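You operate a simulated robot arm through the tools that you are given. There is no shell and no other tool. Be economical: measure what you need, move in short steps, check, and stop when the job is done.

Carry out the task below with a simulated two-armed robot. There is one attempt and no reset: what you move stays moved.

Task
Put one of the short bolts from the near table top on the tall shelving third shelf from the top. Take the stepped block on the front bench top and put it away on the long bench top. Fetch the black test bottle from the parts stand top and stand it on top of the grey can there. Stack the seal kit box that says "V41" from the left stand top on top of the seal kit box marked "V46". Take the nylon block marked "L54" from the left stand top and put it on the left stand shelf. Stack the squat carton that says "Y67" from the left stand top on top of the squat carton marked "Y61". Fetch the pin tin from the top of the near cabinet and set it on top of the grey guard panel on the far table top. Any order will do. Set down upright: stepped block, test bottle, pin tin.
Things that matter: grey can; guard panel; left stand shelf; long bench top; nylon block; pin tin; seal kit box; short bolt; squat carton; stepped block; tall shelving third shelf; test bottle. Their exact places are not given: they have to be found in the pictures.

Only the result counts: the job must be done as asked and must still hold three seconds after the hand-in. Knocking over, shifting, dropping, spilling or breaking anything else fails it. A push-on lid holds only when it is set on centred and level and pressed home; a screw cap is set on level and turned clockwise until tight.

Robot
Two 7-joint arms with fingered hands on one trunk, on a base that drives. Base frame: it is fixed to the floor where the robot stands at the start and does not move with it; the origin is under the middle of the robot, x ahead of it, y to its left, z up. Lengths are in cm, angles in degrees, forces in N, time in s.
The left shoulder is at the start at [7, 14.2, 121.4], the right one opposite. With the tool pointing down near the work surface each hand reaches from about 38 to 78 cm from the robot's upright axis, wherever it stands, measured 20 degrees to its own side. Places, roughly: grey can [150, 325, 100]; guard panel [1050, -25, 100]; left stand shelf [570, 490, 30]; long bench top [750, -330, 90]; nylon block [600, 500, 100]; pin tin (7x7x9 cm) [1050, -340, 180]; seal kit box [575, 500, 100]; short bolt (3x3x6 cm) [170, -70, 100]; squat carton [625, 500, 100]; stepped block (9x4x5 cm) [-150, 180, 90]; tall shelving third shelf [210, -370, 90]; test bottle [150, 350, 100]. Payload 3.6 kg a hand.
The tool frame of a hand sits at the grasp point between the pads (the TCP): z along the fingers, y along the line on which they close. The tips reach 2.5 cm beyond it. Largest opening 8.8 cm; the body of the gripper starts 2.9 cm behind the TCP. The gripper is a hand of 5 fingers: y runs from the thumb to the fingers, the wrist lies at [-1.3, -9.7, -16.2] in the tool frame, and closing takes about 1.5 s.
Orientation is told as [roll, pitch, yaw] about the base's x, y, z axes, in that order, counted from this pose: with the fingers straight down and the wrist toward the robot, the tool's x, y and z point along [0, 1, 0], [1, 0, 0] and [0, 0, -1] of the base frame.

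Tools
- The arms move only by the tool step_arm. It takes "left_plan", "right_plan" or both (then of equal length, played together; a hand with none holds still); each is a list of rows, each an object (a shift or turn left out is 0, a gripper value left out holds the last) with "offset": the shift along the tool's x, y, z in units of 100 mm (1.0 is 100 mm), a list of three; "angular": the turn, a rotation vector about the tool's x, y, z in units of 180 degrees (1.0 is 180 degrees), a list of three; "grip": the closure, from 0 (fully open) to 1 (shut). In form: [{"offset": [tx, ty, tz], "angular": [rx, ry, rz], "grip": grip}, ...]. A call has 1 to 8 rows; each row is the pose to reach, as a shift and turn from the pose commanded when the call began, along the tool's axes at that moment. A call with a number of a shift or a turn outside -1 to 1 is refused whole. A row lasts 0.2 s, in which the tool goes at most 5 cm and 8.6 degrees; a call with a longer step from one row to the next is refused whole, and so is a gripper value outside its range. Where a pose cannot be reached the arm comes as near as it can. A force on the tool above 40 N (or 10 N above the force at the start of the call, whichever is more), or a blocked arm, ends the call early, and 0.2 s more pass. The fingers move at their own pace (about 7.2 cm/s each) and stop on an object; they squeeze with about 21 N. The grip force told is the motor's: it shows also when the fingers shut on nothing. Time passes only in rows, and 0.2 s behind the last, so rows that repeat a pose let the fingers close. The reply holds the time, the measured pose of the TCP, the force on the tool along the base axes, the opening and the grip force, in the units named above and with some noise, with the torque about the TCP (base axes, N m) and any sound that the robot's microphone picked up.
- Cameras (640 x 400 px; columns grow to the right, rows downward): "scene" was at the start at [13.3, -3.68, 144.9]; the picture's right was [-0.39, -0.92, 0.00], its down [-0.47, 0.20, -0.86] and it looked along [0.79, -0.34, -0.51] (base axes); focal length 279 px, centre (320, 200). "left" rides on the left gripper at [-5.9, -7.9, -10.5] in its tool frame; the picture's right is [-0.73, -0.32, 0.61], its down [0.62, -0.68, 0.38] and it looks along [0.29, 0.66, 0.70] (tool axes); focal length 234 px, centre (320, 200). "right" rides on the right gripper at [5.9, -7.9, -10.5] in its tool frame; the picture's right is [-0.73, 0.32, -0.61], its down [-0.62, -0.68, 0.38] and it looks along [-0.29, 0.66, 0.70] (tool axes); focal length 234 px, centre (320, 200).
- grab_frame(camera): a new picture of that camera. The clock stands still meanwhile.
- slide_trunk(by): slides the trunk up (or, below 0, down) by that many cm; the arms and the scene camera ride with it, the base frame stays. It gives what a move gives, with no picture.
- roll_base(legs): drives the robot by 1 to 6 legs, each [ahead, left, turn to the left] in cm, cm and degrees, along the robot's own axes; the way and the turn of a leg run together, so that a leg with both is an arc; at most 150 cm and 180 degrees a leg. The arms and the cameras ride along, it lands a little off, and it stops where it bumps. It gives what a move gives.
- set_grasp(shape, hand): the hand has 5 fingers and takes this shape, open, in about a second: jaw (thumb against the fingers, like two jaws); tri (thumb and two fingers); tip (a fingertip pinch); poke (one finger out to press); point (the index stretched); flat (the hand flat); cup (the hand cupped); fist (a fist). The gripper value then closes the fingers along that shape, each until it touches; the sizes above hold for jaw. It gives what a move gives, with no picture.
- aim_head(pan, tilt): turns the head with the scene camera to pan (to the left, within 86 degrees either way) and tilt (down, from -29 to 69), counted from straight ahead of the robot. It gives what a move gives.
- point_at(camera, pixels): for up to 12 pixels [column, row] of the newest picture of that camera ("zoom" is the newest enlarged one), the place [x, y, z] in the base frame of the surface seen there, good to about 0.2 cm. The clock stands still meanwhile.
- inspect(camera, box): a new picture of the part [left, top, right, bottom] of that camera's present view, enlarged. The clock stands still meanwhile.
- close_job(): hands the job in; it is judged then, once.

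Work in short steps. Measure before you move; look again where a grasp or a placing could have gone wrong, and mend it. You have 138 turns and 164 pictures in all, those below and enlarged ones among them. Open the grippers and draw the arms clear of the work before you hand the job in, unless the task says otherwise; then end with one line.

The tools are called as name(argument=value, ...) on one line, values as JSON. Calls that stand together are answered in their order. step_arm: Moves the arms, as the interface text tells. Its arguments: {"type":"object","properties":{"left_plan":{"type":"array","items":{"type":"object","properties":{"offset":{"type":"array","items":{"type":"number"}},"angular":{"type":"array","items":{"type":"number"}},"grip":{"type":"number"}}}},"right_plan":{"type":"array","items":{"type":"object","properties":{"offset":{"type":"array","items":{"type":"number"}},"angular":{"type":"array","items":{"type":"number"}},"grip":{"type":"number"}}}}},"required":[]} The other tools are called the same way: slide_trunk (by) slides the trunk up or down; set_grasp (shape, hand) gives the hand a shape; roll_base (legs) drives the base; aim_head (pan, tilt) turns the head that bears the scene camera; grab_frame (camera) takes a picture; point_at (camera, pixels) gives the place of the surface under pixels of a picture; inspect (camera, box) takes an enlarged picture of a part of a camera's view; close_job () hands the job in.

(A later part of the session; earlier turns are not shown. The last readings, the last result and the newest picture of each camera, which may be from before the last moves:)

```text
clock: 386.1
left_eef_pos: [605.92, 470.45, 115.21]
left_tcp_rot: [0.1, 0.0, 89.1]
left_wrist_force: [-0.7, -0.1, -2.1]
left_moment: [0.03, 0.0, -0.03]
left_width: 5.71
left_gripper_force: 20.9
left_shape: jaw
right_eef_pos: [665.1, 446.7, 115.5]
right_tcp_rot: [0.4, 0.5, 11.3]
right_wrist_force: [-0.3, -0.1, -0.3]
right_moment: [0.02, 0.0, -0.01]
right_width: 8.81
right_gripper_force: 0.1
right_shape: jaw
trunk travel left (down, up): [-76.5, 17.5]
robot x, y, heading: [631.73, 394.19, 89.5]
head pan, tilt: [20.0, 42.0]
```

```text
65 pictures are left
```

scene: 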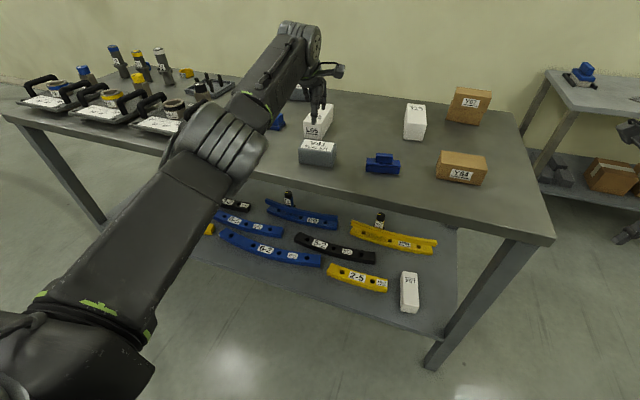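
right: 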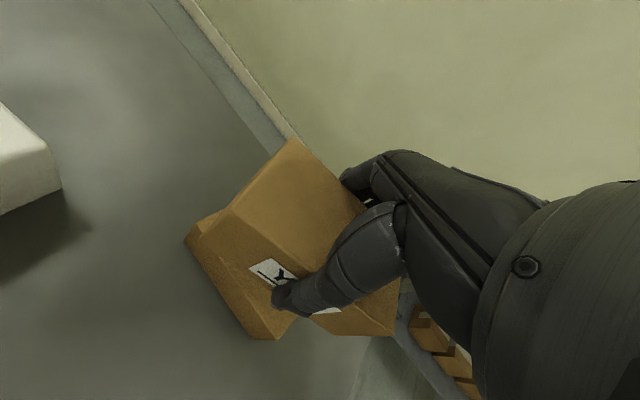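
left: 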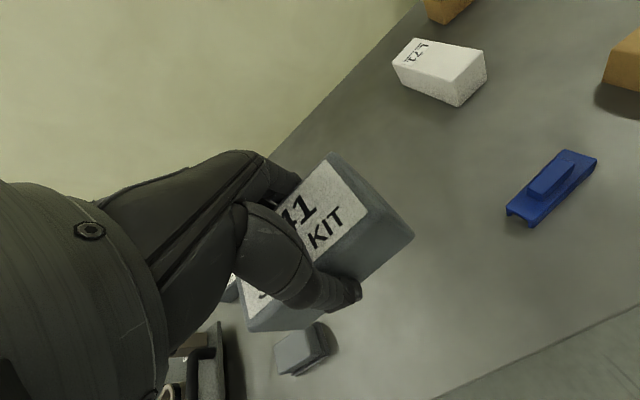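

V41 held. I drive left 22 and ahead 40 so it comes over V46.

roll_base(legs=[[0, 22, 0], [40.2, 0, 0]])

aim_head(pan=15, tilt=42)

grab_frame(camera="scene")

grab_frame(camera="left")

```text
clock: 389.9
left_eef_pos: [584.29, 510.88, 115.43]
left_tcp_rot: [0.0, -0.1, 89.1]
left_wrist_force: [0.2, -0.1, -2.4]
left_moment: [0.0, -0.04, 0.0]
left_width: 5.72
left_gripper_force: 21.4
left_shape: jaw
right_eef_pos: [643.57, 487.12, 115.57]
right_tcp_rot: [0.4, 0.5, 11.3]
right_wrist_force: [0.0, -0.3, 0.0]
right_moment: [0.02, 0.01, 0.0]
right_width: 8.78
right_gripper_force: 0.1
right_shape: jaw
trunk travel left (down, up): [-76.5, 17.5]
robot x, y, heading: [609.67, 435.14, 89.6]
head pan, tilt: [20.0, 42.0]
```

```text
clock: 390.6
left_eef_pos: [584.18, 511.03, 115.2]
left_tcp_rot: [0.0, -0.1, 89.1]
left_wrist_force: [0.1, 0.2, -2.6]
left_moment: [0.0, 0.01, 0.0]
left_width: 5.73
left_gripper_force: 20.3
left_shape: jaw
right_eef_pos: [643.42, 487.07, 115.5]
right_tcp_rot: [0.3, 0.5, 11.3]
right_wrist_force: [-0.3, -0.9, 0.6]
right_moment: [0.05, 0.0, 0.02]
right_width: 8.75
right_gripper_force: 0.1
right_shape: jaw
trunk travel left (down, up): [-76.5, 17.5]
robot x, y, heading: [609.88, 435.11, 89.5]
head pan, tilt: [15.0, 42.0]
```

```text
64 pictures are left
```

scene: 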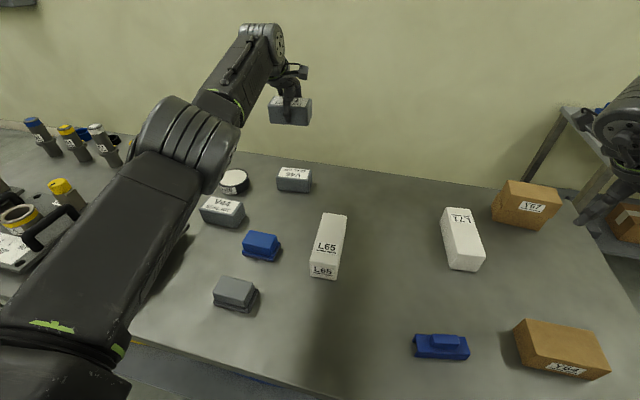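

```text
63 pictures are left
```

left: 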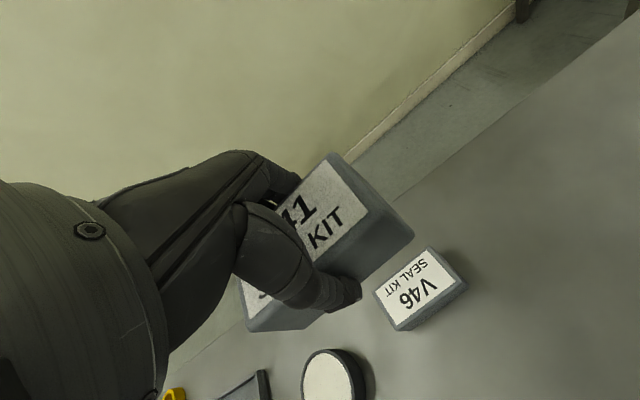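

I measure V46's top corners from here.

point_at(camera="scene", pixels=[[283, 169], [310, 169], [309, 178], [280, 178], [295, 174], [278, 182], [309, 183]])

point_at(camera="left", pixels=[[428, 252], [463, 283], [399, 325], [378, 295], [420, 290]])

```text
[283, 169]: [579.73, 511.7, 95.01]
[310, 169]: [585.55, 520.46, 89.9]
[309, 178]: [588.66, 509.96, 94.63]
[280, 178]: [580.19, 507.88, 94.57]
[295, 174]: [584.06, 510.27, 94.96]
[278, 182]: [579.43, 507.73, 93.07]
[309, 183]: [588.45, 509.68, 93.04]
```

```text
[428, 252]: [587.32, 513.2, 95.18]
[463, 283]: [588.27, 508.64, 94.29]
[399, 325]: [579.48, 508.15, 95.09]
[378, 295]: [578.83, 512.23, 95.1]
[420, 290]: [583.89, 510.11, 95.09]
```

V46 centre ≈(583.7,510.6), yaw ≈+4°. I trim, raise the right hand a little, and lower 16.5 cm with the trunk.

step_arm(left_plan=[{"offset": [0.05, -0.04, 0], "angular": [0, 0, -0.022]}, {"offset": [0.05, -0.04, 0], "angular": [0, 0, -0.022]}, {"offset": [0.05, -0.04, 0], "angular": [0, 0, -0.022]}], right_plan=[{"offset": [0, -0.1, -0.3]}, {"offset": [0, -0.2, -0.6]}, {"offset": [0, -0.2, -0.6]}])

slide_trunk(by=-15.8)

inspect(camera="scene", box=[230, 60, 370, 180])

```text
clock: 391.4
left_eef_pos: [583.75, 510.58, 115.31]
left_tcp_rot: [0.0, 0.0, 93.0]
left_wrist_force: [-0.8, -0.1, -3.1]
left_moment: [-0.01, -0.06, 0.02]
left_width: 5.72
left_gripper_force: 21.0
left_shape: jaw
right_eef_pos: [644.75, 485.05, 119.17]
right_tcp_rot: [0.6, 0.7, 11.4]
right_wrist_force: [0.2, -0.2, 0.3]
right_moment: [-0.02, -0.02, 0.02]
right_width: 8.78
right_gripper_force: 0.0
right_shape: jaw
right hand out of reach, approached as far as the arm can: row 1, 2, 3
trunk travel left (down, up): [-76.5, 17.5]
robot x, y, heading: [610.18, 434.74, 89.4]
head pan, tilt: [15.0, 42.0]
```

```text
clock: 393.2
left_eef_pos: [583.64, 510.46, 99.52]
left_tcp_rot: [0.0, 0.0, 93.0]
left_wrist_force: [0.1, -0.2, -2.1]
left_moment: [0.0, -0.01, 0.01]
left_width: 5.71
left_gripper_force: 21.4
left_shape: jaw
right_eef_pos: [644.59, 485.16, 103.48]
right_tcp_rot: [0.7, 0.7, 11.5]
right_wrist_force: [-0.7, 0.1, -0.3]
right_moment: [0.0, -0.01, 0.02]
right_width: 8.8
right_gripper_force: 0.0
right_shape: jaw
trunk travel left (down, up): [-60.7, 33.3]
robot x, y, heading: [609.89, 435.19, 89.5]
head pan, tilt: [15.0, 42.0]
```

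```text
3.33 times, centred on (300, 120) of scene
```

zoom: 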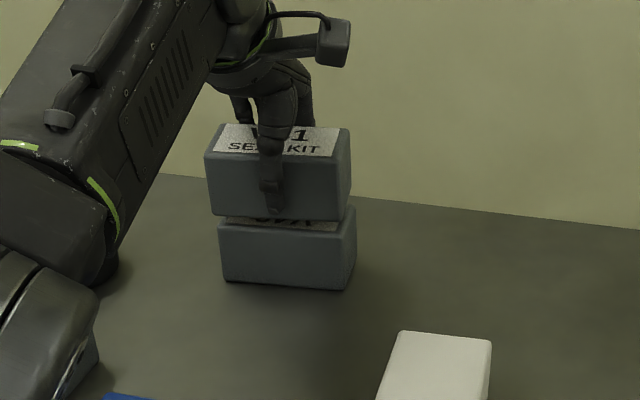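

Aligned with ~1.1 cm gap. Lower 1.1, release and raise.

slide_trunk(by=-1.15)

step_arm(left_plan=[{"offset": [0, 0, 0]}, {"grip": 0}, {"grip": 0}, {"grip": 0}, {"grip": 0}])

slide_trunk(by=18)

inspect(camera="scene", box=[230, 110, 370, 230])

```text
clock: 393.8
left_eef_pos: [583.87, 510.39, 98.45]
left_tcp_rot: [0.0, -0.2, 93.0]
left_wrist_force: [0.1, 0.9, 2.4]
left_moment: [-0.05, -0.01, 0.02]
left_width: 5.72
left_gripper_force: 21.0
left_shape: jaw
right_eef_pos: [644.54, 484.94, 102.31]
right_tcp_rot: [0.8, 0.8, 11.5]
right_wrist_force: [0.2, -0.2, 0.2]
right_moment: [-0.04, -0.02, 0.01]
right_width: 8.78
right_gripper_force: 0.0
right_shape: jaw
trunk travel left (down, up): [-59.6, 34.4]
robot x, y, heading: [609.96, 434.75, 89.7]
head pan, tilt: [15.0, 42.0]
```

```text
clock: 395.0
left_eef_pos: [583.74, 510.52, 98.36]
left_tcp_rot: [0.0, -0.2, 93.0]
left_wrist_force: [0.5, 0.0, 0.5]
left_moment: [-0.02, 0.0, 0.01]
left_width: 8.74
left_gripper_force: 0.1
left_shape: jaw
right_eef_pos: [644.62, 485.09, 102.38]
right_tcp_rot: [0.8, 0.7, 11.5]
right_wrist_force: [-0.7, 0.0, 0.6]
right_moment: [-0.01, 0.0, -0.04]
right_width: 8.8
right_gripper_force: 0.1
right_shape: jaw
trunk travel left (down, up): [-59.6, 34.4]
robot x, y, heading: [609.98, 434.75, 89.5]
head pan, tilt: [15.0, 42.0]
```

```text
clock: 397.0
left_eef_pos: [583.87, 510.48, 116.26]
left_tcp_rot: [0.1, -0.1, 93.0]
left_wrist_force: [0.0, 0.0, -0.3]
left_moment: [-0.03, 0.03, 0.03]
left_width: 8.75
left_gripper_force: 0.1
left_shape: jaw
right_eef_pos: [644.55, 485.17, 120.28]
right_tcp_rot: [0.7, 0.7, 11.5]
right_wrist_force: [0.1, 0.6, 0.9]
right_moment: [0.0, 0.03, 0.02]
right_width: 8.77
right_gripper_force: 0.1
right_shape: jaw
trunk travel left (down, up): [-77.6, 16.4]
robot x, y, heading: [609.92, 434.78, 89.5]
head pan, tilt: [15.0, 42.0]
```

```text
3.33 times, centred on (300, 170) of scene
```

zoom: 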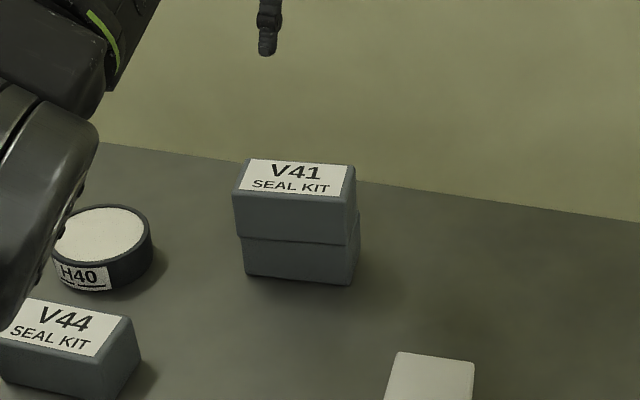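

V41 sits on V46. I drive back to the block: back 38.3, right 40.

roll_base(legs=[[-38.3, 0, 0], [0, -40, 0]])

step_arm(left_plan=[{"angular": [0, 0, -0.022], "grip": 0.2}, {"angular": [0, 0, -0.022], "grip": 0.2}])

slide_trunk(by=-14)

grab_frame(camera="left")

```text
clock: 401.5
left_eef_pos: [623.44, 471.56, 116.31]
left_tcp_rot: [-0.1, -0.2, 93.2]
left_wrist_force: [-0.2, 0.1, -0.5]
left_moment: [-0.02, 0.05, 0.01]
left_width: 8.78
left_gripper_force: 0.1
left_shape: jaw
right_eef_pos: [684.28, 446.26, 120.3]
right_tcp_rot: [0.7, 0.6, 11.5]
right_wrist_force: [-0.1, -0.7, 0.0]
right_moment: [0.01, 0.0, 0.01]
right_width: 8.82
right_gripper_force: 0.2
right_shape: jaw
trunk travel left (down, up): [-77.6, 16.4]
robot x, y, heading: [649.53, 395.69, 89.2]
head pan, tilt: [15.0, 42.0]
```

```text
clock: 402.1
left_eef_pos: [623.53, 471.51, 116.4]
left_tcp_rot: [0.0, 0.0, 97.1]
left_wrist_force: [0.1, 0.7, 0.8]
left_moment: [0.01, -0.03, 0.0]
left_width: 7.06
left_gripper_force: 0.0
left_shape: jaw
right_eef_pos: [684.12, 446.26, 120.26]
right_tcp_rot: [0.7, 0.7, 11.5]
right_wrist_force: [0.3, 0.5, 0.2]
right_moment: [0.0, 0.03, -0.04]
right_width: 8.78
right_gripper_force: 0.0
right_shape: jaw
trunk travel left (down, up): [-77.6, 16.4]
robot x, y, heading: [649.61, 395.76, 89.7]
head pan, tilt: [15.0, 42.0]
```

```text
clock: 403.8
left_eef_pos: [623.42, 471.46, 102.42]
left_tcp_rot: [0.0, -0.1, 97.0]
left_wrist_force: [-0.1, 0.4, 0.5]
left_moment: [0.0, 0.01, 0.0]
left_width: 7.07
left_gripper_force: 0.0
left_shape: jaw
right_eef_pos: [684.36, 446.1, 106.26]
right_tcp_rot: [0.7, 0.7, 11.6]
right_wrist_force: [0.0, -0.2, 0.2]
right_moment: [0.02, -0.05, 0.01]
right_width: 8.79
right_gripper_force: 0.0
right_shape: jaw
trunk travel left (down, up): [-63.6, 30.4]
robot x, y, heading: [649.57, 396.33, 89.4]
head pan, tilt: [15.0, 42.0]
```

```text
60 pictures are left
```

left: 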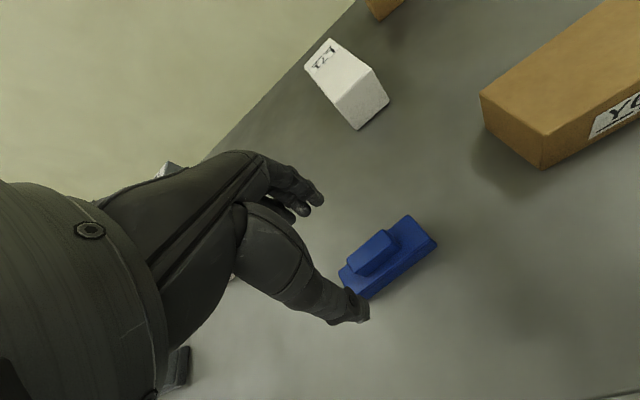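

I trim (0.7,0.7), descend 9.2 cm, close and lift.

step_arm(left_plan=[{"offset": [-0.078, 0.061, 0.3]}, {"offset": [-0.078, 0.061, 0.6]}, {"offset": [-0.078, 0.061, 0.92]}, {"offset": [-0.078, 0.061, 0.92], "grip": 1}, {"offset": [-0.078, 0.061, 0.92], "grip": 1}, {"offset": [-0.078, 0.061, 0.92], "grip": 1}, {"offset": [-0.078, 0.061, 0.92], "grip": 1}, {"offset": [-0.078, 0.061, 0.92], "grip": 1}])

slide_trunk(by=30)

roll_base(legs=[[-60, 0, 0], [0, 0, -90]])

aim_head(pan=-30, tilt=12)

grab_frame(camera="scene")

grab_frame(camera="left")

```text
clock: 405.6
left_eef_pos: [624.15, 472.25, 93.12]
left_tcp_rot: [0.1, -0.1, 97.1]
left_wrist_force: [0.0, 0.3, -0.9]
left_moment: [-0.02, -0.01, 0.04]
left_width: 2.59
left_gripper_force: 21.6
left_shape: jaw
right_eef_pos: [684.33, 446.22, 106.36]
right_tcp_rot: [0.7, 0.7, 11.5]
right_wrist_force: [-0.2, 0.2, -0.2]
right_moment: [0.03, 0.0, -0.01]
right_width: 8.8
right_gripper_force: 0.0
right_shape: jaw
trunk travel left (down, up): [-63.6, 30.4]
robot x, y, heading: [649.4, 395.55, 89.6]
head pan, tilt: [15.0, 42.0]
```

```text
clock: 408.6
left_eef_pos: [624.15, 472.31, 123.04]
left_tcp_rot: [0.0, -0.1, 97.0]
left_wrist_force: [0.0, 0.0, -1.0]
left_moment: [0.0, -0.04, 0.01]
left_width: 2.6
left_gripper_force: 21.0
left_shape: jaw
right_eef_pos: [684.21, 446.28, 136.39]
right_tcp_rot: [0.7, 0.8, 11.5]
right_wrist_force: [-0.6, 0.6, 0.0]
right_moment: [-0.01, -0.01, 0.01]
right_width: 8.79
right_gripper_force: 0.1
right_shape: jaw
trunk travel left (down, up): [-93.6, 0.4]
robot x, y, heading: [649.51, 396.0, 89.3]
head pan, tilt: [15.0, 42.0]
```

```text
clock: 415.9
left_eef_pos: [725.89, 359.52, 123.14]
left_tcp_rot: [0.0, -0.1, 6.0]
left_wrist_force: [-0.2, 0.3, -0.6]
left_moment: [0.0, 0.01, 0.01]
left_width: 2.57
left_gripper_force: 20.5
left_shape: jaw
right_eef_pos: [698.77, 299.79, 136.26]
right_tcp_rot: [0.6, 0.7, -79.5]
right_wrist_force: [-0.9, -0.1, 0.1]
right_moment: [0.03, 0.0, -0.03]
right_width: 8.77
right_gripper_force: 0.1
right_shape: jaw
trunk travel left (down, up): [-93.6, 0.4]
robot x, y, heading: [649.66, 335.24, -1.3]
head pan, tilt: [15.0, 42.0]
```

```text
clock: 417.0
left_eef_pos: [725.92, 359.58, 123.15]
left_tcp_rot: [0.1, -0.1, 6.0]
left_wrist_force: [-0.4, -0.3, -0.6]
left_moment: [-0.04, -0.01, 0.02]
left_width: 2.57
left_gripper_force: 21.1
left_shape: jaw
right_eef_pos: [698.94, 299.89, 136.29]
right_tcp_rot: [0.7, 0.6, -79.5]
right_wrist_force: [0.5, 0.1, 0.4]
right_moment: [0.0, -0.02, -0.01]
right_width: 8.8
right_gripper_force: 0.0
right_shape: jaw
trunk travel left (down, up): [-93.6, 0.4]
robot x, y, heading: [648.93, 335.58, -1.6]
head pan, tilt: [-30.0, 12.0]
```

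```text
59 pictures are left
```

scene: 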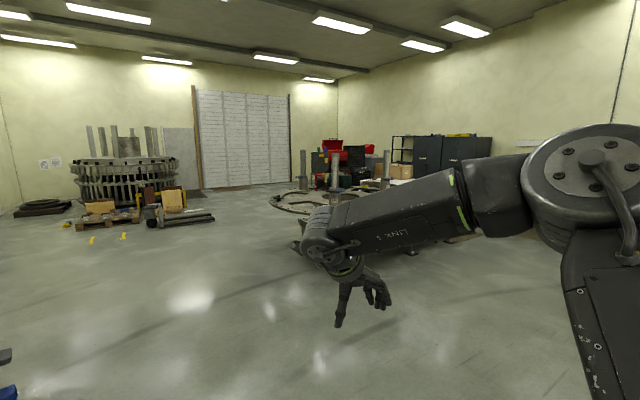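

```text
58 pictures are left
```

left: 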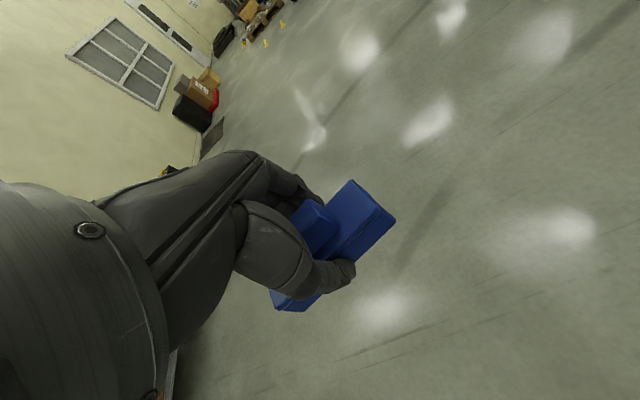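

Block re-held. I turn to face −y toward the long bench and look for a path.

roll_base(legs=[[0, 0, -88]])

aim_head(pan=5, tilt=15)

grab_frame(camera="scene")

point_at(camera="scene", pixels=[[100, 150], [60, 200], [180, 160], [250, 150], [300, 170], [320, 140], [400, 170], [450, 160], [330, 220], [250, 220], [150, 250], [350, 150]])

```text
clock: 421.1
left_eef_pos: [676.94, 259.98, 123.09]
left_tcp_rot: [0.0, -0.1, -81.2]
left_wrist_force: [-0.1, -0.1, -0.7]
left_moment: [0.02, 0.02, 0.03]
left_width: 2.54
left_gripper_force: 20.8
left_shape: jaw
right_eef_pos: [615.93, 284.19, 136.31]
right_tcp_rot: [0.6, 0.7, -166.7]
right_wrist_force: [0.9, -0.2, 0.7]
right_moment: [0.0, -0.02, 0.01]
right_width: 8.81
right_gripper_force: 0.1
right_shape: jaw
trunk travel left (down, up): [-93.6, 0.4]
robot x, y, heading: [649.57, 335.39, -88.7]
head pan, tilt: [-30.0, 12.0]
```

```text
clock: 422.1
left_eef_pos: [676.94, 260.02, 123.12]
left_tcp_rot: [0.0, -0.2, -81.3]
left_wrist_force: [0.4, -0.1, -0.5]
left_moment: [0.02, 0.02, -0.02]
left_width: 2.55
left_gripper_force: 20.9
left_shape: jaw
right_eef_pos: [615.93, 284.18, 136.29]
right_tcp_rot: [0.7, 0.6, -166.7]
right_wrist_force: [0.7, 0.3, -0.3]
right_moment: [0.02, 0.03, -0.01]
right_width: 8.8
right_gripper_force: 0.1
right_shape: jaw
trunk travel left (down, up): [-93.6, 0.4]
robot x, y, heading: [649.38, 335.61, -88.7]
head pan, tilt: [5.0, 15.0]
```

```text
57 pictures are left
```

scene: 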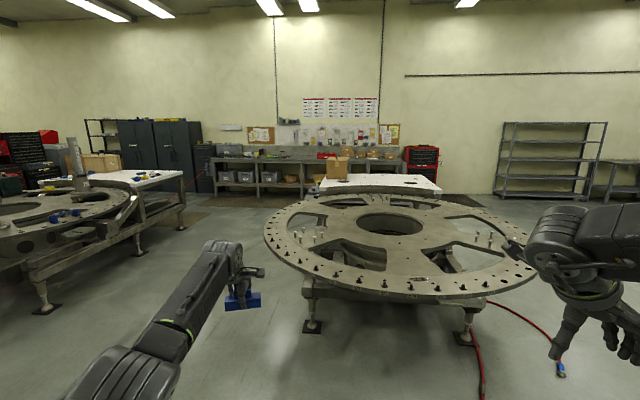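

```text
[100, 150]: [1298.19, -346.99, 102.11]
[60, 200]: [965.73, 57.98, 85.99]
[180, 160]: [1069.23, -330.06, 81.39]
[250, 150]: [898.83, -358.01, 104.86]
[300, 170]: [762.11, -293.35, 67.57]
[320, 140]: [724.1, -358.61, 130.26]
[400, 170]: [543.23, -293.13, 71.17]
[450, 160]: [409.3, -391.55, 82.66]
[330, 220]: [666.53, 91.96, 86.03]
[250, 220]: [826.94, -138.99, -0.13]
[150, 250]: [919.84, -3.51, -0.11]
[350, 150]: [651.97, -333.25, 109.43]
```

A corridor exists between the ring fixture and the left (far) table. I measure its borders.

point_at(camera="scene", pixels=[[42, 308], [182, 226], [137, 253], [266, 238], [275, 255], [312, 326], [140, 205], [180, 178], [322, 188], [440, 190], [250, 190], [215, 195]])

inspect(camera="scene", box=[180, 110, 460, 250])

inspect(camera="scene", box=[0, 100, 220, 230])

```text
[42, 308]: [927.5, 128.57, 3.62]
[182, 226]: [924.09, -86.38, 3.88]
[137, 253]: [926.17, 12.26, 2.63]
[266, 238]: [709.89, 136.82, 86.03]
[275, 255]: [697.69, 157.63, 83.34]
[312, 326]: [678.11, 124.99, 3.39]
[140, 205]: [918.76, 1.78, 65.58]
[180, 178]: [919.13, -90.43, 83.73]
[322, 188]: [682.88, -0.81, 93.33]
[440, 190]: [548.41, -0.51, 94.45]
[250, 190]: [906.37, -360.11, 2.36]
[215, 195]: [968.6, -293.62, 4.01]
```

```text
2.29 times, centred on (320, 180) of scene
```

zoom: 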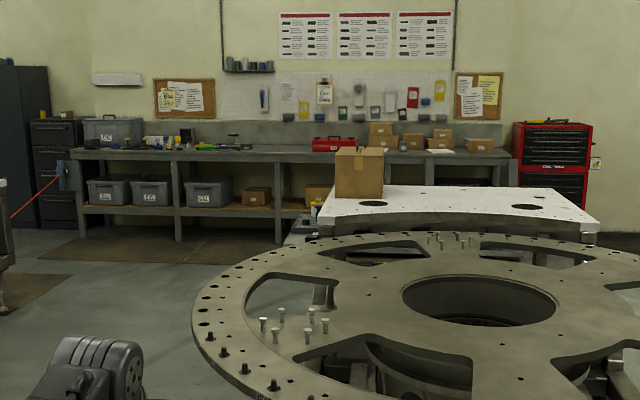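

```text
2.91 times, centred on (110, 165) of scene
```

zoom: 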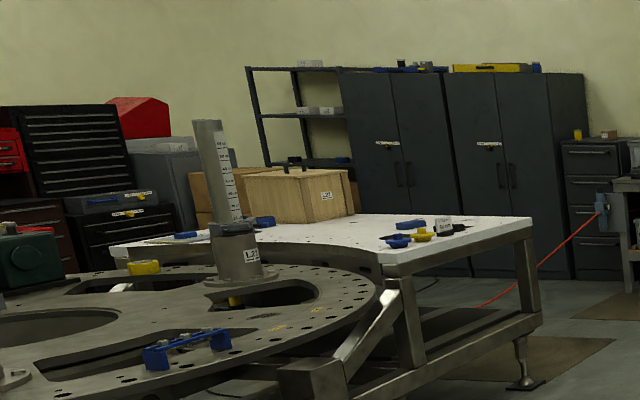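

Corridor spans x≈745…919. I drive along x≈825 down toward the long bench.

roll_base(legs=[[0, 150, 0], [0, 26, 0], [150, 0, 0], [150, 0, 0], [150, 0, 0], [50, 0, 0]])

aim_head(pan=-15, tilt=25)

grab_frame(camera="scene")

point_at(camera="scene", pixels=[[320, 200], [280, 190], [360, 200], [400, 200], [250, 180], [320, 180], [440, 200], [320, 215], [240, 200], [380, 190]])

```text
clock: 454.7
left_eef_pos: [868.17, -236.32, 123.17]
left_tcp_rot: [0.0, -0.2, -80.9]
left_wrist_force: [-0.6, 0.3, -0.5]
left_moment: [-0.04, 0.01, 0.01]
left_width: 2.53
left_gripper_force: 20.4
left_shape: jaw
right_eef_pos: [807.27, -212.5, 136.39]
right_tcp_rot: [0.8, 0.7, -166.6]
right_wrist_force: [0.2, 1.2, 0.2]
right_moment: [-0.02, 0.02, -0.05]
right_width: 8.78
right_gripper_force: 0.0
right_shape: jaw
trunk travel left (down, up): [-93.6, 0.4]
robot x, y, heading: [839.98, -161.09, -88.2]
head pan, tilt: [5.0, 15.0]
```

```text
clock: 455.5
left_eef_pos: [868.32, -236.44, 123.07]
left_tcp_rot: [0.0, -0.1, -80.9]
left_wrist_force: [-0.2, -0.5, -0.5]
left_moment: [-0.03, 0.03, -0.03]
left_width: 2.52
left_gripper_force: 21.3
left_shape: jaw
right_eef_pos: [807.23, -212.73, 136.3]
right_tcp_rot: [0.6, 0.6, -166.5]
right_wrist_force: [-0.3, -0.7, 0.0]
right_moment: [-0.02, 0.0, 0.0]
right_width: 8.79
right_gripper_force: 0.0
right_shape: jaw
trunk travel left (down, up): [-93.6, 0.4]
robot x, y, heading: [840.3, -161.2, -88.4]
head pan, tilt: [-15.0, 25.0]
```

```text
54 pictures are left
```

scene: 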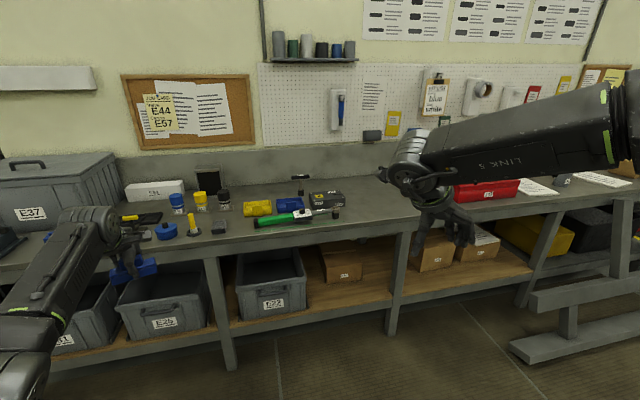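

```text
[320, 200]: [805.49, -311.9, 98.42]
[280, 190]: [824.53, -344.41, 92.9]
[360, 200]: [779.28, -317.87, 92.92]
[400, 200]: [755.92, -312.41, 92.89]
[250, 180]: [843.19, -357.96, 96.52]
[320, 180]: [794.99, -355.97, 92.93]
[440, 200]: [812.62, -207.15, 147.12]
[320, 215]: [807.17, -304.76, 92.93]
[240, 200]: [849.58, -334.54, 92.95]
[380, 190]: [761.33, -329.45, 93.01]
```

Bench top z=92.95, free around (775,-318). I check the grey structure at lower right for base clearance.

point_at(camera="scene", pixels=[[530, 350], [620, 330], [560, 300], [625, 220], [340, 235], [400, 225], [335, 212], [375, 210], [350, 195], [440, 260]])

inspect(camera="scene", box=[280, 150, 440, 250])

```text
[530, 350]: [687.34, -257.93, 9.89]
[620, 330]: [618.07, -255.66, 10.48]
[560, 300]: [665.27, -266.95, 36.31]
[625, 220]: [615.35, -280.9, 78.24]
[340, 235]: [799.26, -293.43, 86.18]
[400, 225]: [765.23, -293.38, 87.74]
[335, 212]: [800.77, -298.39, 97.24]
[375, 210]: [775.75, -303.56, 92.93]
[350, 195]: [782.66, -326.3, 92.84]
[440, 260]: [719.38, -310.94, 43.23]
```

```text
4.00 times, centred on (360, 200) of scene
```

zoom: 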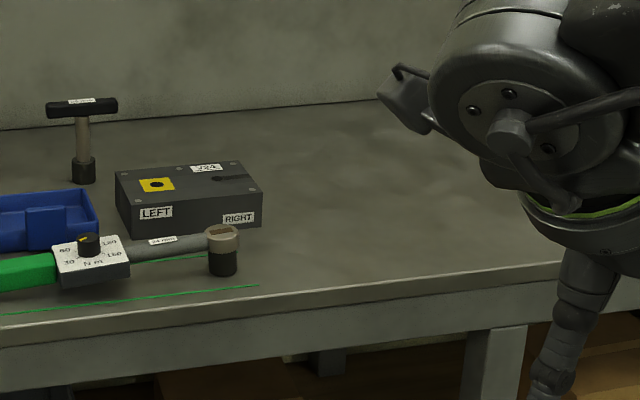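

Clear. I sidestep right 98 and advance 73 so the block comes over (772,-312).

roll_base(legs=[[0, -98.5, 0], [72.5, 0, 0]])

slide_trunk(by=-20)

aim_head(pan=15, tilt=45)

grab_frame(camera="scene")

grab_frame(camera="left")

```text
clock: 464.2
left_eef_pos: [770.52, -311.73, 123.23]
left_tcp_rot: [0.0, 0.0, -81.1]
left_wrist_force: [0.2, 0.2, -0.6]
left_moment: [-0.01, 0.01, -0.02]
left_width: 2.51
left_gripper_force: 21.7
left_shape: jaw
right_eef_pos: [709.55, -287.57, 136.41]
right_tcp_rot: [0.7, 0.7, -166.6]
right_wrist_force: [-0.7, -0.5, 0.1]
right_moment: [0.01, 0.02, 0.04]
right_width: 8.78
right_gripper_force: 0.1
right_shape: jaw
trunk travel left (down, up): [-93.6, 0.4]
robot x, y, heading: [742.44, -236.38, -88.7]
head pan, tilt: [-15.0, 25.0]
```

```text
clock: 466.4
left_eef_pos: [770.74, -311.63, 103.05]
left_tcp_rot: [0.0, -0.1, -81.1]
left_wrist_force: [0.1, -0.9, -0.3]
left_moment: [-0.01, -0.03, -0.01]
left_width: 2.53
left_gripper_force: 20.8
left_shape: jaw
right_eef_pos: [709.65, -287.52, 116.32]
right_tcp_rot: [0.6, 0.7, -166.7]
right_wrist_force: [-0.4, 0.0, -0.1]
right_moment: [0.0, 0.03, -0.01]
right_width: 8.76
right_gripper_force: 0.0
right_shape: jaw
trunk travel left (down, up): [-73.6, 20.4]
robot x, y, heading: [742.91, -235.94, -88.5]
head pan, tilt: [-15.0, 25.0]
```

```text
clock: 467.3
left_eef_pos: [770.67, -311.75, 103.0]
left_tcp_rot: [0.0, -0.1, -81.0]
left_wrist_force: [0.6, -0.2, -0.7]
left_moment: [-0.01, -0.03, 0.0]
left_width: 2.53
left_gripper_force: 20.9
left_shape: jaw
right_eef_pos: [709.66, -287.62, 116.27]
right_tcp_rot: [0.7, 0.7, -166.6]
right_wrist_force: [-0.7, 0.0, 0.4]
right_moment: [0.01, 0.02, -0.04]
right_width: 8.78
right_gripper_force: 0.0
right_shape: jaw
trunk travel left (down, up): [-73.6, 20.4]
robot x, y, heading: [743.24, -236.04, -88.7]
head pan, tilt: [15.0, 45.0]
```

```text
52 pictures are left
```

scene: 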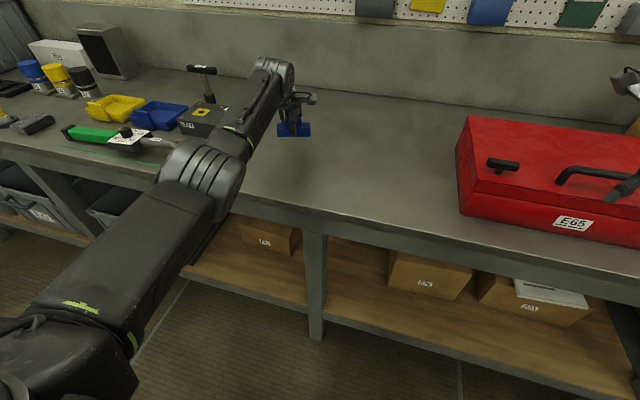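

```text
51 pictures are left
```

left: 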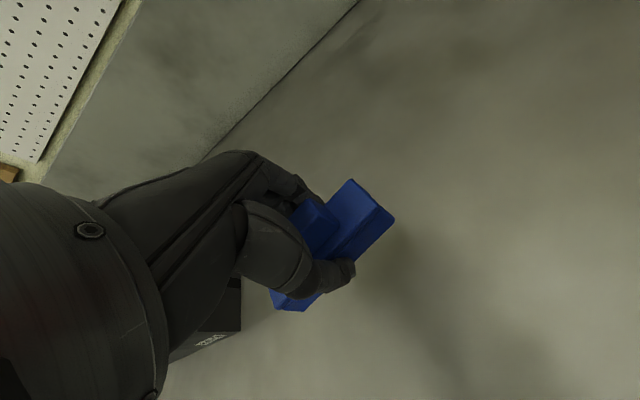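

I lower with the left arm only (the right hand is near the red case).

step_arm(left_plan=[{"offset": [0, 0, 0.25]}, {"offset": [0, 0, 0.5]}, {"offset": [0, 0, 0.68]}, {"offset": [0, 0, 0.68]}])

```text
clock: 468.3
left_eef_pos: [770.7, -311.66, 96.13]
left_tcp_rot: [0.0, -0.1, -81.1]
left_wrist_force: [-1.0, -0.2, -0.7]
left_moment: [0.01, 0.0, 0.05]
left_width: 2.53
left_gripper_force: 20.6
left_shape: jaw
right_eef_pos: [709.67, -287.56, 116.27]
right_tcp_rot: [0.7, 0.8, -166.6]
right_wrist_force: [-0.2, 0.4, -0.1]
right_moment: [0.02, -0.05, 0.0]
right_width: 8.81
right_gripper_force: 0.1
right_shape: jaw
trunk travel left (down, up): [-73.6, 20.4]
robot x, y, heading: [742.98, -236.44, -88.7]
head pan, tilt: [15.0, 45.0]
```

Reached z=96.13 (block ≈1 mm above the top). I release, rise and check.

step_arm(left_plan=[{"offset": [0, 0, 0.01]}, {"offset": [0, 0, 0.01], "grip": 0.2}, {"offset": [0, 0, 0.01], "grip": 0.2}, {"offset": [0, 0, 0.01], "grip": 0.2}, {"offset": [0, 0, 0.01], "grip": 0.2}, {"offset": [0, 0, -0.4]}, {"offset": [0, 0, -0.8]}, {"offset": [0, 0, -0.8]}])

slide_trunk(by=20)

inspect(camera="scene", box=[220, 90, 380, 210])

```text
clock: 470.1
left_eef_pos: [770.68, -311.58, 104.27]
left_tcp_rot: [0.1, -0.1, -81.1]
left_wrist_force: [0.0, 0.5, -0.1]
left_moment: [0.02, -0.01, 0.0]
left_width: 7.02
left_gripper_force: 0.1
left_shape: jaw
right_eef_pos: [709.66, -287.68, 116.16]
right_tcp_rot: [0.7, 0.7, -166.6]
right_wrist_force: [0.3, -1.0, -0.3]
right_moment: [0.02, -0.01, 0.0]
right_width: 8.8
right_gripper_force: 0.0
right_shape: jaw
trunk travel left (down, up): [-73.6, 20.4]
robot x, y, heading: [742.91, -235.92, -88.5]
head pan, tilt: [15.0, 45.0]
```

```text
clock: 472.3
left_eef_pos: [770.68, -311.48, 124.22]
left_tcp_rot: [0.0, 0.0, -81.1]
left_wrist_force: [0.4, 0.2, 0.2]
left_moment: [0.01, 0.01, 0.0]
left_width: 7.0
left_gripper_force: 0.0
left_shape: jaw
right_eef_pos: [709.64, -287.61, 136.2]
right_tcp_rot: [0.8, 0.7, -166.6]
right_wrist_force: [0.1, -0.2, -0.4]
right_moment: [-0.01, -0.02, -0.04]
right_width: 8.81
right_gripper_force: 0.0
right_shape: jaw
trunk travel left (down, up): [-93.6, 0.4]
robot x, y, heading: [742.72, -236.01, -88.7]
head pan, tilt: [15.0, 45.0]
```

```text
3.33 times, centred on (300, 150) of scene
```

zoom: 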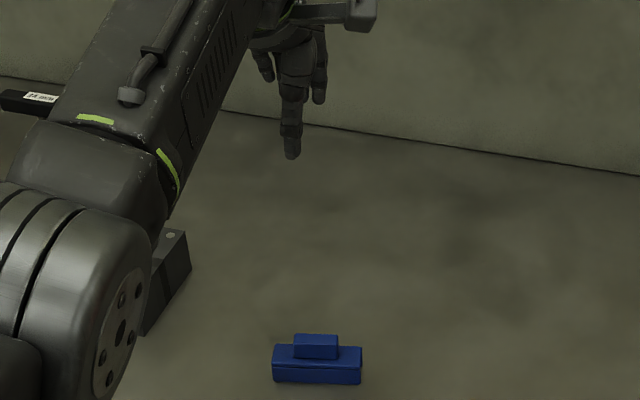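

The stepped block stands on the long bench. I drive back and sidestep left to the cabinets.

roll_base(legs=[[-55, 0, 0], [0, 150, 0], [0, 125, 0]])

aim_head(pan=10, tilt=-5)

grab_frame(camera="scene")

```text
clock: 488.3
left_eef_pos: [1041.58, -254.92, 124.2]
left_tcp_rot: [0.1, 0.0, -82.1]
left_wrist_force: [-0.1, 0.8, 0.0]
left_moment: [0.03, -0.01, 0.01]
left_width: 7.02
left_gripper_force: 0.1
left_shape: jaw
right_eef_pos: [981.12, -229.05, 136.07]
right_tcp_rot: [0.6, 0.7, -167.7]
right_wrist_force: [0.6, -0.1, -0.2]
right_moment: [-0.04, 0.02, 0.01]
right_width: 8.79
right_gripper_force: 0.2
right_shape: jaw
trunk travel left (down, up): [-93.6, 0.4]
robot x, y, heading: [1015.0, -177.87, -89.8]
head pan, tilt: [15.0, 45.0]
```

```text
clock: 489.5
left_eef_pos: [1041.63, -254.19, 124.82]
left_tcp_rot: [0.1, -0.4, -82.3]
left_wrist_force: [0.1, -0.3, 0.3]
left_moment: [-0.03, 0.0, 0.0]
left_width: 7.02
left_gripper_force: 0.1
left_shape: jaw
right_eef_pos: [981.15, -227.86, 136.57]
right_tcp_rot: [1.2, 0.5, -167.7]
right_wrist_force: [-0.3, -0.1, -0.2]
right_moment: [0.05, 0.01, -0.01]
right_width: 8.8
right_gripper_force: 0.0
right_shape: jaw
trunk travel left (down, up): [-93.6, 0.4]
robot x, y, heading: [1015.26, -178.48, -89.8]
head pan, tilt: [10.0, -5.0]
```

```text
49 pictures are left
```

scene: 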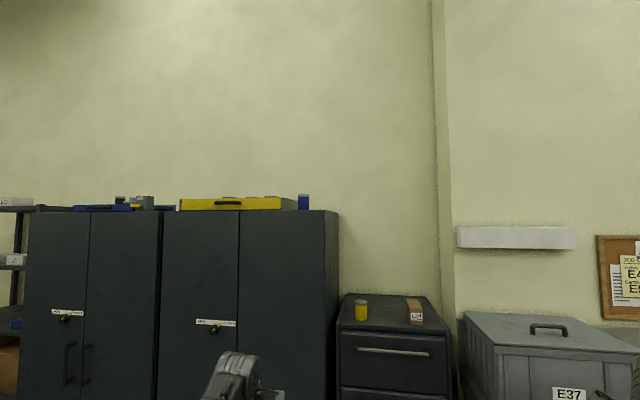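

I zoom on the cabinet top: a blue object at (303,202) and measure.

inspect(camera="scene", box=[160, 170, 360, 290])

point_at(camera="scene", pixels=[[303, 202], [299, 200], [308, 205], [240, 204], [325, 213], [280, 212], [200, 214], [361, 310], [338, 215], [285, 202]])

```text
3.20 times, centred on (260, 230) of scene
```

zoom: 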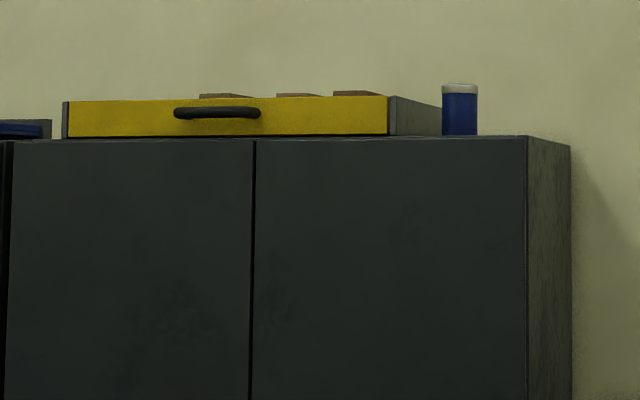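

```text
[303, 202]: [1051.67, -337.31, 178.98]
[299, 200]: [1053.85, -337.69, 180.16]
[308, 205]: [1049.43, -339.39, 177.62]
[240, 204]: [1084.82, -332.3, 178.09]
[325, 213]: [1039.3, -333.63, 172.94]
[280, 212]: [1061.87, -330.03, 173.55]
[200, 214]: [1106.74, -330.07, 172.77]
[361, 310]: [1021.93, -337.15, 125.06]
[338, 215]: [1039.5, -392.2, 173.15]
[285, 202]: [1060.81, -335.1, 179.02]
```

Pin tin at (1051.5,-340.6), z≈173–182, on the cabinet's right front corner; it needs a horizontal grasp. The right hand is already yawed −78° relative, so I pitch it up about its closing axis while raising it.

step_arm(right_plan=[{"offset": [0, 0, -0.2], "angular": [0, 0.045, 0]}, {"offset": [0, 0, -0.4], "angular": [0, 0.09, 0]}, {"offset": [0, 0, -0.6], "angular": [0, 0.135, 0]}, {"offset": [0, 0, -0.8], "angular": [0, 0.18, 0]}, {"offset": [0, 0, -1.0], "angular": [0, 0.225, 0]}, {"offset": [0, 0, -1.0], "angular": [0, 0.27, 0]}, {"offset": [0, 0, -1.0], "angular": [0, 0.315, 0]}, {"offset": [0, 0, -1.0], "angular": [0, 0.36, 0]}])

aim_head(pan=-25, tilt=15)

grab_frame(camera="scene")

```text
clock: 491.3
left_eef_pos: [1041.45, -254.03, 124.96]
left_tcp_rot: [0.1, -0.5, -82.3]
left_wrist_force: [0.0, -0.2, 0.4]
left_moment: [-0.02, 0.02, 0.0]
left_width: 7.04
left_gripper_force: 0.0
left_shape: jaw
right_eef_pos: [980.96, -227.74, 146.61]
right_tcp_rot: [66.1, 0.7, -167.7]
right_wrist_force: [-1.1, 0.2, 1.0]
right_moment: [-0.04, -0.03, -0.01]
right_width: 8.81
right_gripper_force: 0.2
right_shape: jaw
trunk travel left (down, up): [-93.6, 0.4]
robot x, y, heading: [1015.06, -177.91, -89.4]
head pan, tilt: [10.0, -5.0]
```

```text
clock: 492.3
left_eef_pos: [1041.69, -254.12, 124.96]
left_tcp_rot: [0.0, -0.5, -82.3]
left_wrist_force: [0.4, 0.0, 0.2]
left_moment: [0.0, 0.01, -0.01]
left_width: 7.02
left_gripper_force: 0.0
left_shape: jaw
right_eef_pos: [981.12, -227.65, 146.62]
right_tcp_rot: [66.0, 0.5, -167.8]
right_wrist_force: [0.0, -0.1, -0.3]
right_moment: [0.01, -0.01, -0.02]
right_width: 8.79
right_gripper_force: 0.1
right_shape: jaw
trunk travel left (down, up): [-93.6, 0.4]
robot x, y, heading: [1015.33, -178.03, -89.5]
head pan, tilt: [-25.0, 15.0]
```

```text
47 pictures are left
```

scene: 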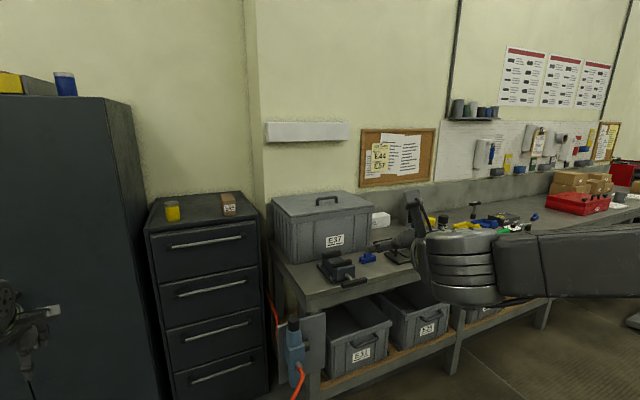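

Pitch 66° reached easily. I now raise the hand in three similar steps, also drawing it back and inboard a little.

step_arm(right_plan=[{"offset": [0.3, -0.08, -0.21]}, {"offset": [0.6, -0.16, -0.43]}, {"offset": [0.89, -0.25, -0.64]}, {"offset": [0.89, -0.25, -0.64]}])

step_arm(right_plan=[{"offset": [0.3, -0.08, -0.21]}, {"offset": [0.6, -0.16, -0.43]}, {"offset": [0.89, -0.25, -0.64]}, {"offset": [0.89, -0.25, -0.64]}])

step_arm(right_plan=[{"offset": [0.3, -0.08, -0.21]}, {"offset": [0.6, -0.16, -0.43]}, {"offset": [0.89, -0.25, -0.64]}, {"offset": [0.89, -0.25, -0.64]}])

```text
clock: 493.3
left_eef_pos: [1041.62, -254.11, 124.95]
left_tcp_rot: [0.1, -0.3, -82.3]
left_wrist_force: [-0.4, -0.4, 0.0]
left_moment: [-0.06, -0.01, 0.0]
left_width: 7.02
left_gripper_force: 0.1
left_shape: jaw
right_eef_pos: [982.93, -225.11, 157.47]
right_tcp_rot: [66.0, 0.7, -167.7]
right_wrist_force: [0.0, -0.5, -0.1]
right_moment: [-0.02, 0.0, -0.01]
right_width: 8.81
right_gripper_force: 0.0
right_shape: jaw
trunk travel left (down, up): [-93.6, 0.4]
robot x, y, heading: [1015.42, -177.95, -89.8]
head pan, tilt: [-25.0, 15.0]
```

```text
clock: 494.3
left_eef_pos: [1041.64, -254.06, 124.93]
left_tcp_rot: [0.0, -0.5, -82.3]
left_wrist_force: [0.2, 0.6, -0.2]
left_moment: [0.04, -0.02, -0.02]
left_width: 7.04
left_gripper_force: 0.2
left_shape: jaw
right_eef_pos: [984.69, -222.22, 168.31]
right_tcp_rot: [66.0, 0.6, -167.8]
right_wrist_force: [-0.1, 1.0, 0.2]
right_moment: [0.04, 0.02, -0.01]
right_width: 8.79
right_gripper_force: 0.1
right_shape: jaw
trunk travel left (down, up): [-93.6, 0.4]
robot x, y, heading: [1015.21, -178.55, -89.8]
head pan, tilt: [-25.0, 15.0]
```

```text
clock: 495.3
left_eef_pos: [1041.57, -254.19, 124.9]
left_tcp_rot: [0.1, -0.5, -82.4]
left_wrist_force: [0.2, -0.5, 0.2]
left_moment: [-0.03, -0.02, 0.01]
left_width: 7.03
left_gripper_force: 0.0
left_shape: jaw
right_eef_pos: [986.58, -219.49, 179.01]
right_tcp_rot: [66.0, 0.6, -167.8]
right_wrist_force: [-1.0, 0.5, 0.1]
right_moment: [0.01, 0.01, 0.0]
right_width: 8.8
right_gripper_force: 0.0
right_shape: jaw
trunk travel left (down, up): [-93.6, 0.4]
robot x, y, heading: [1015.23, -177.98, -89.6]
head pan, tilt: [-25.0, 15.0]
```

The hand is at z=179 in a horizontal-type grasp pose. I retract the left arm 40 cm so it clears the cabinet front, turn to heading −70°, and approach short of the tin.

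step_arm(left_plan=[{"offset": [0, -0.35, 0]}, {"offset": [0, -0.7, 0]}, {"offset": [0, -1.0, 0]}, {"offset": [0, -1.0, 0]}])

step_arm(left_plan=[{"offset": [0, -0.35, 0]}, {"offset": [0, -0.7, 0]}, {"offset": [0, -1.0, 0]}, {"offset": [0, -1.0, 0]}])

step_arm(left_plan=[{"offset": [0, -0.35, 0]}, {"offset": [0, -0.7, 0]}, {"offset": [0, -1.0, 0]}, {"offset": [0, -1.0, 0]}])

step_arm(left_plan=[{"offset": [0, -0.35, 0]}, {"offset": [0, -0.7, 0]}, {"offset": [0, -0.9, 0]}, {"offset": [0, -0.9, 0]}])

roll_base(legs=[[0, 0, 19.6], [95, 5, 0]])

aim_head(pan=-10, tilt=-20)

grab_frame(camera="scene")

grab_frame(camera="right")

```text
clock: 496.3
left_eef_pos: [1040.05, -243.72, 124.62]
left_tcp_rot: [0.1, -0.5, -82.2]
left_wrist_force: [-1.0, -0.9, 0.3]
left_moment: [0.02, -0.01, -0.01]
left_width: 7.04
left_gripper_force: 0.1
left_shape: jaw
right_eef_pos: [986.33, -219.66, 178.85]
right_tcp_rot: [66.0, 0.6, -167.7]
right_wrist_force: [0.6, 0.0, 0.0]
right_moment: [0.0, 0.02, 0.01]
right_width: 8.79
right_gripper_force: 0.0
right_shape: jaw
trunk travel left (down, up): [-93.6, 0.4]
robot x, y, heading: [1015.12, -178.2, -89.5]
head pan, tilt: [-25.0, 15.0]
```

```text
clock: 497.3
left_eef_pos: [1038.92, -233.95, 124.77]
left_tcp_rot: [0.0, -0.5, -82.2]
left_wrist_force: [-0.5, -1.2, 0.5]
left_moment: [0.01, 0.02, 0.01]
left_width: 7.04
left_gripper_force: 0.1
left_shape: jaw
right_eef_pos: [986.46, -219.64, 178.86]
right_tcp_rot: [66.1, 0.6, -167.7]
right_wrist_force: [0.2, -0.7, -0.6]
right_moment: [-0.02, 0.01, -0.03]
right_width: 8.82
right_gripper_force: 0.1
right_shape: jaw
trunk travel left (down, up): [-93.6, 0.4]
robot x, y, heading: [1015.68, -178.22, -89.3]
head pan, tilt: [-25.0, 15.0]
```

```text
clock: 498.3
left_eef_pos: [1037.61, -223.89, 124.63]
left_tcp_rot: [0.0, -0.5, -82.2]
left_wrist_force: [0.9, -1.0, -0.4]
left_moment: [0.0, 0.01, 0.01]
left_width: 7.04
left_gripper_force: 0.1
left_shape: jaw
right_eef_pos: [986.48, -219.57, 178.92]
right_tcp_rot: [66.0, 0.5, -167.7]
right_wrist_force: [0.8, -1.1, -0.1]
right_moment: [0.03, 0.03, 0.0]
right_width: 8.81
right_gripper_force: 0.1
right_shape: jaw
trunk travel left (down, up): [-93.6, 0.4]
robot x, y, heading: [1015.62, -177.98, -89.8]
head pan, tilt: [-25.0, 15.0]
```

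```text
clock: 499.3
left_eef_pos: [1036.42, -219.53, 124.9]
left_tcp_rot: [-0.1, -0.5, -82.0]
left_wrist_force: [0.0, -0.3, -0.4]
left_moment: [0.03, 0.02, -0.02]
left_width: 7.04
left_gripper_force: 0.1
left_shape: jaw
left hand out of reach, approached as far as the arm can: row 2, 3, 4
right_eef_pos: [986.54, -219.44, 178.86]
right_tcp_rot: [66.0, 0.5, -167.7]
right_wrist_force: [-0.1, -0.5, -0.8]
right_moment: [0.0, -0.04, 0.0]
right_width: 8.79
right_gripper_force: 0.1
right_shape: jaw
trunk travel left (down, up): [-93.6, 0.4]
robot x, y, heading: [1015.01, -178.2, -89.9]
head pan, tilt: [-25.0, 15.0]
```

```text
clock: 505.4
left_eef_pos: [1085.9, -297.07, 124.79]
left_tcp_rot: [0.0, -0.6, -62.7]
left_wrist_force: [0.1, -0.5, -0.1]
left_moment: [0.02, -0.02, -0.01]
left_width: 7.04
left_gripper_force: 0.0
left_shape: jaw
right_eef_pos: [1039.04, -313.89, 179.06]
right_tcp_rot: [66.1, 0.5, -148.1]
right_wrist_force: [0.2, 0.3, -0.7]
right_moment: [-0.01, 0.05, 0.01]
right_width: 8.8
right_gripper_force: 0.1
right_shape: jaw
trunk travel left (down, up): [-93.6, 0.4]
robot x, y, heading: [1052.34, -265.79, -70.2]
head pan, tilt: [-25.0, 15.0]
```

```text
clock: 506.4
left_eef_pos: [1086.03, -297.27, 124.74]
left_tcp_rot: [-0.1, -0.6, -62.7]
left_wrist_force: [0.3, 0.3, -1.0]
left_moment: [-0.02, -0.02, 0.01]
left_width: 7.04
left_gripper_force: 0.1
left_shape: jaw
right_eef_pos: [1039.1, -314.16, 178.88]
right_tcp_rot: [66.0, 0.7, -148.1]
right_wrist_force: [-0.1, 0.8, 0.1]
right_moment: [0.02, 0.02, 0.0]
right_width: 8.81
right_gripper_force: 0.1
right_shape: jaw
trunk travel left (down, up): [-93.6, 0.4]
robot x, y, heading: [1052.52, -265.68, -69.9]
head pan, tilt: [-10.0, -20.0]
```

```text
46 pictures are left
```

scene: 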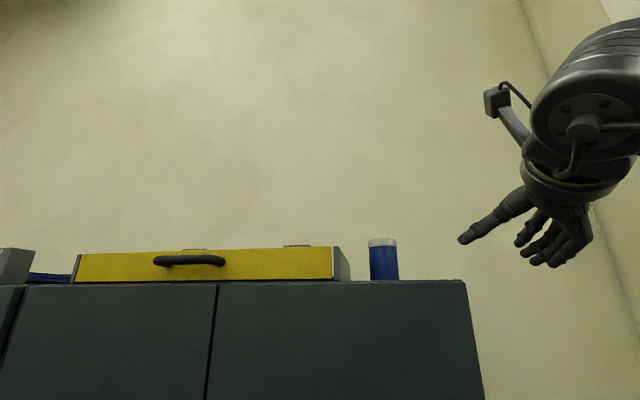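

```text
45 pictures are left
```

right: 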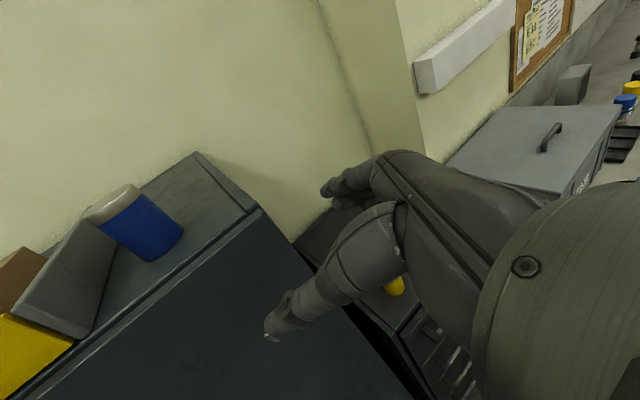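

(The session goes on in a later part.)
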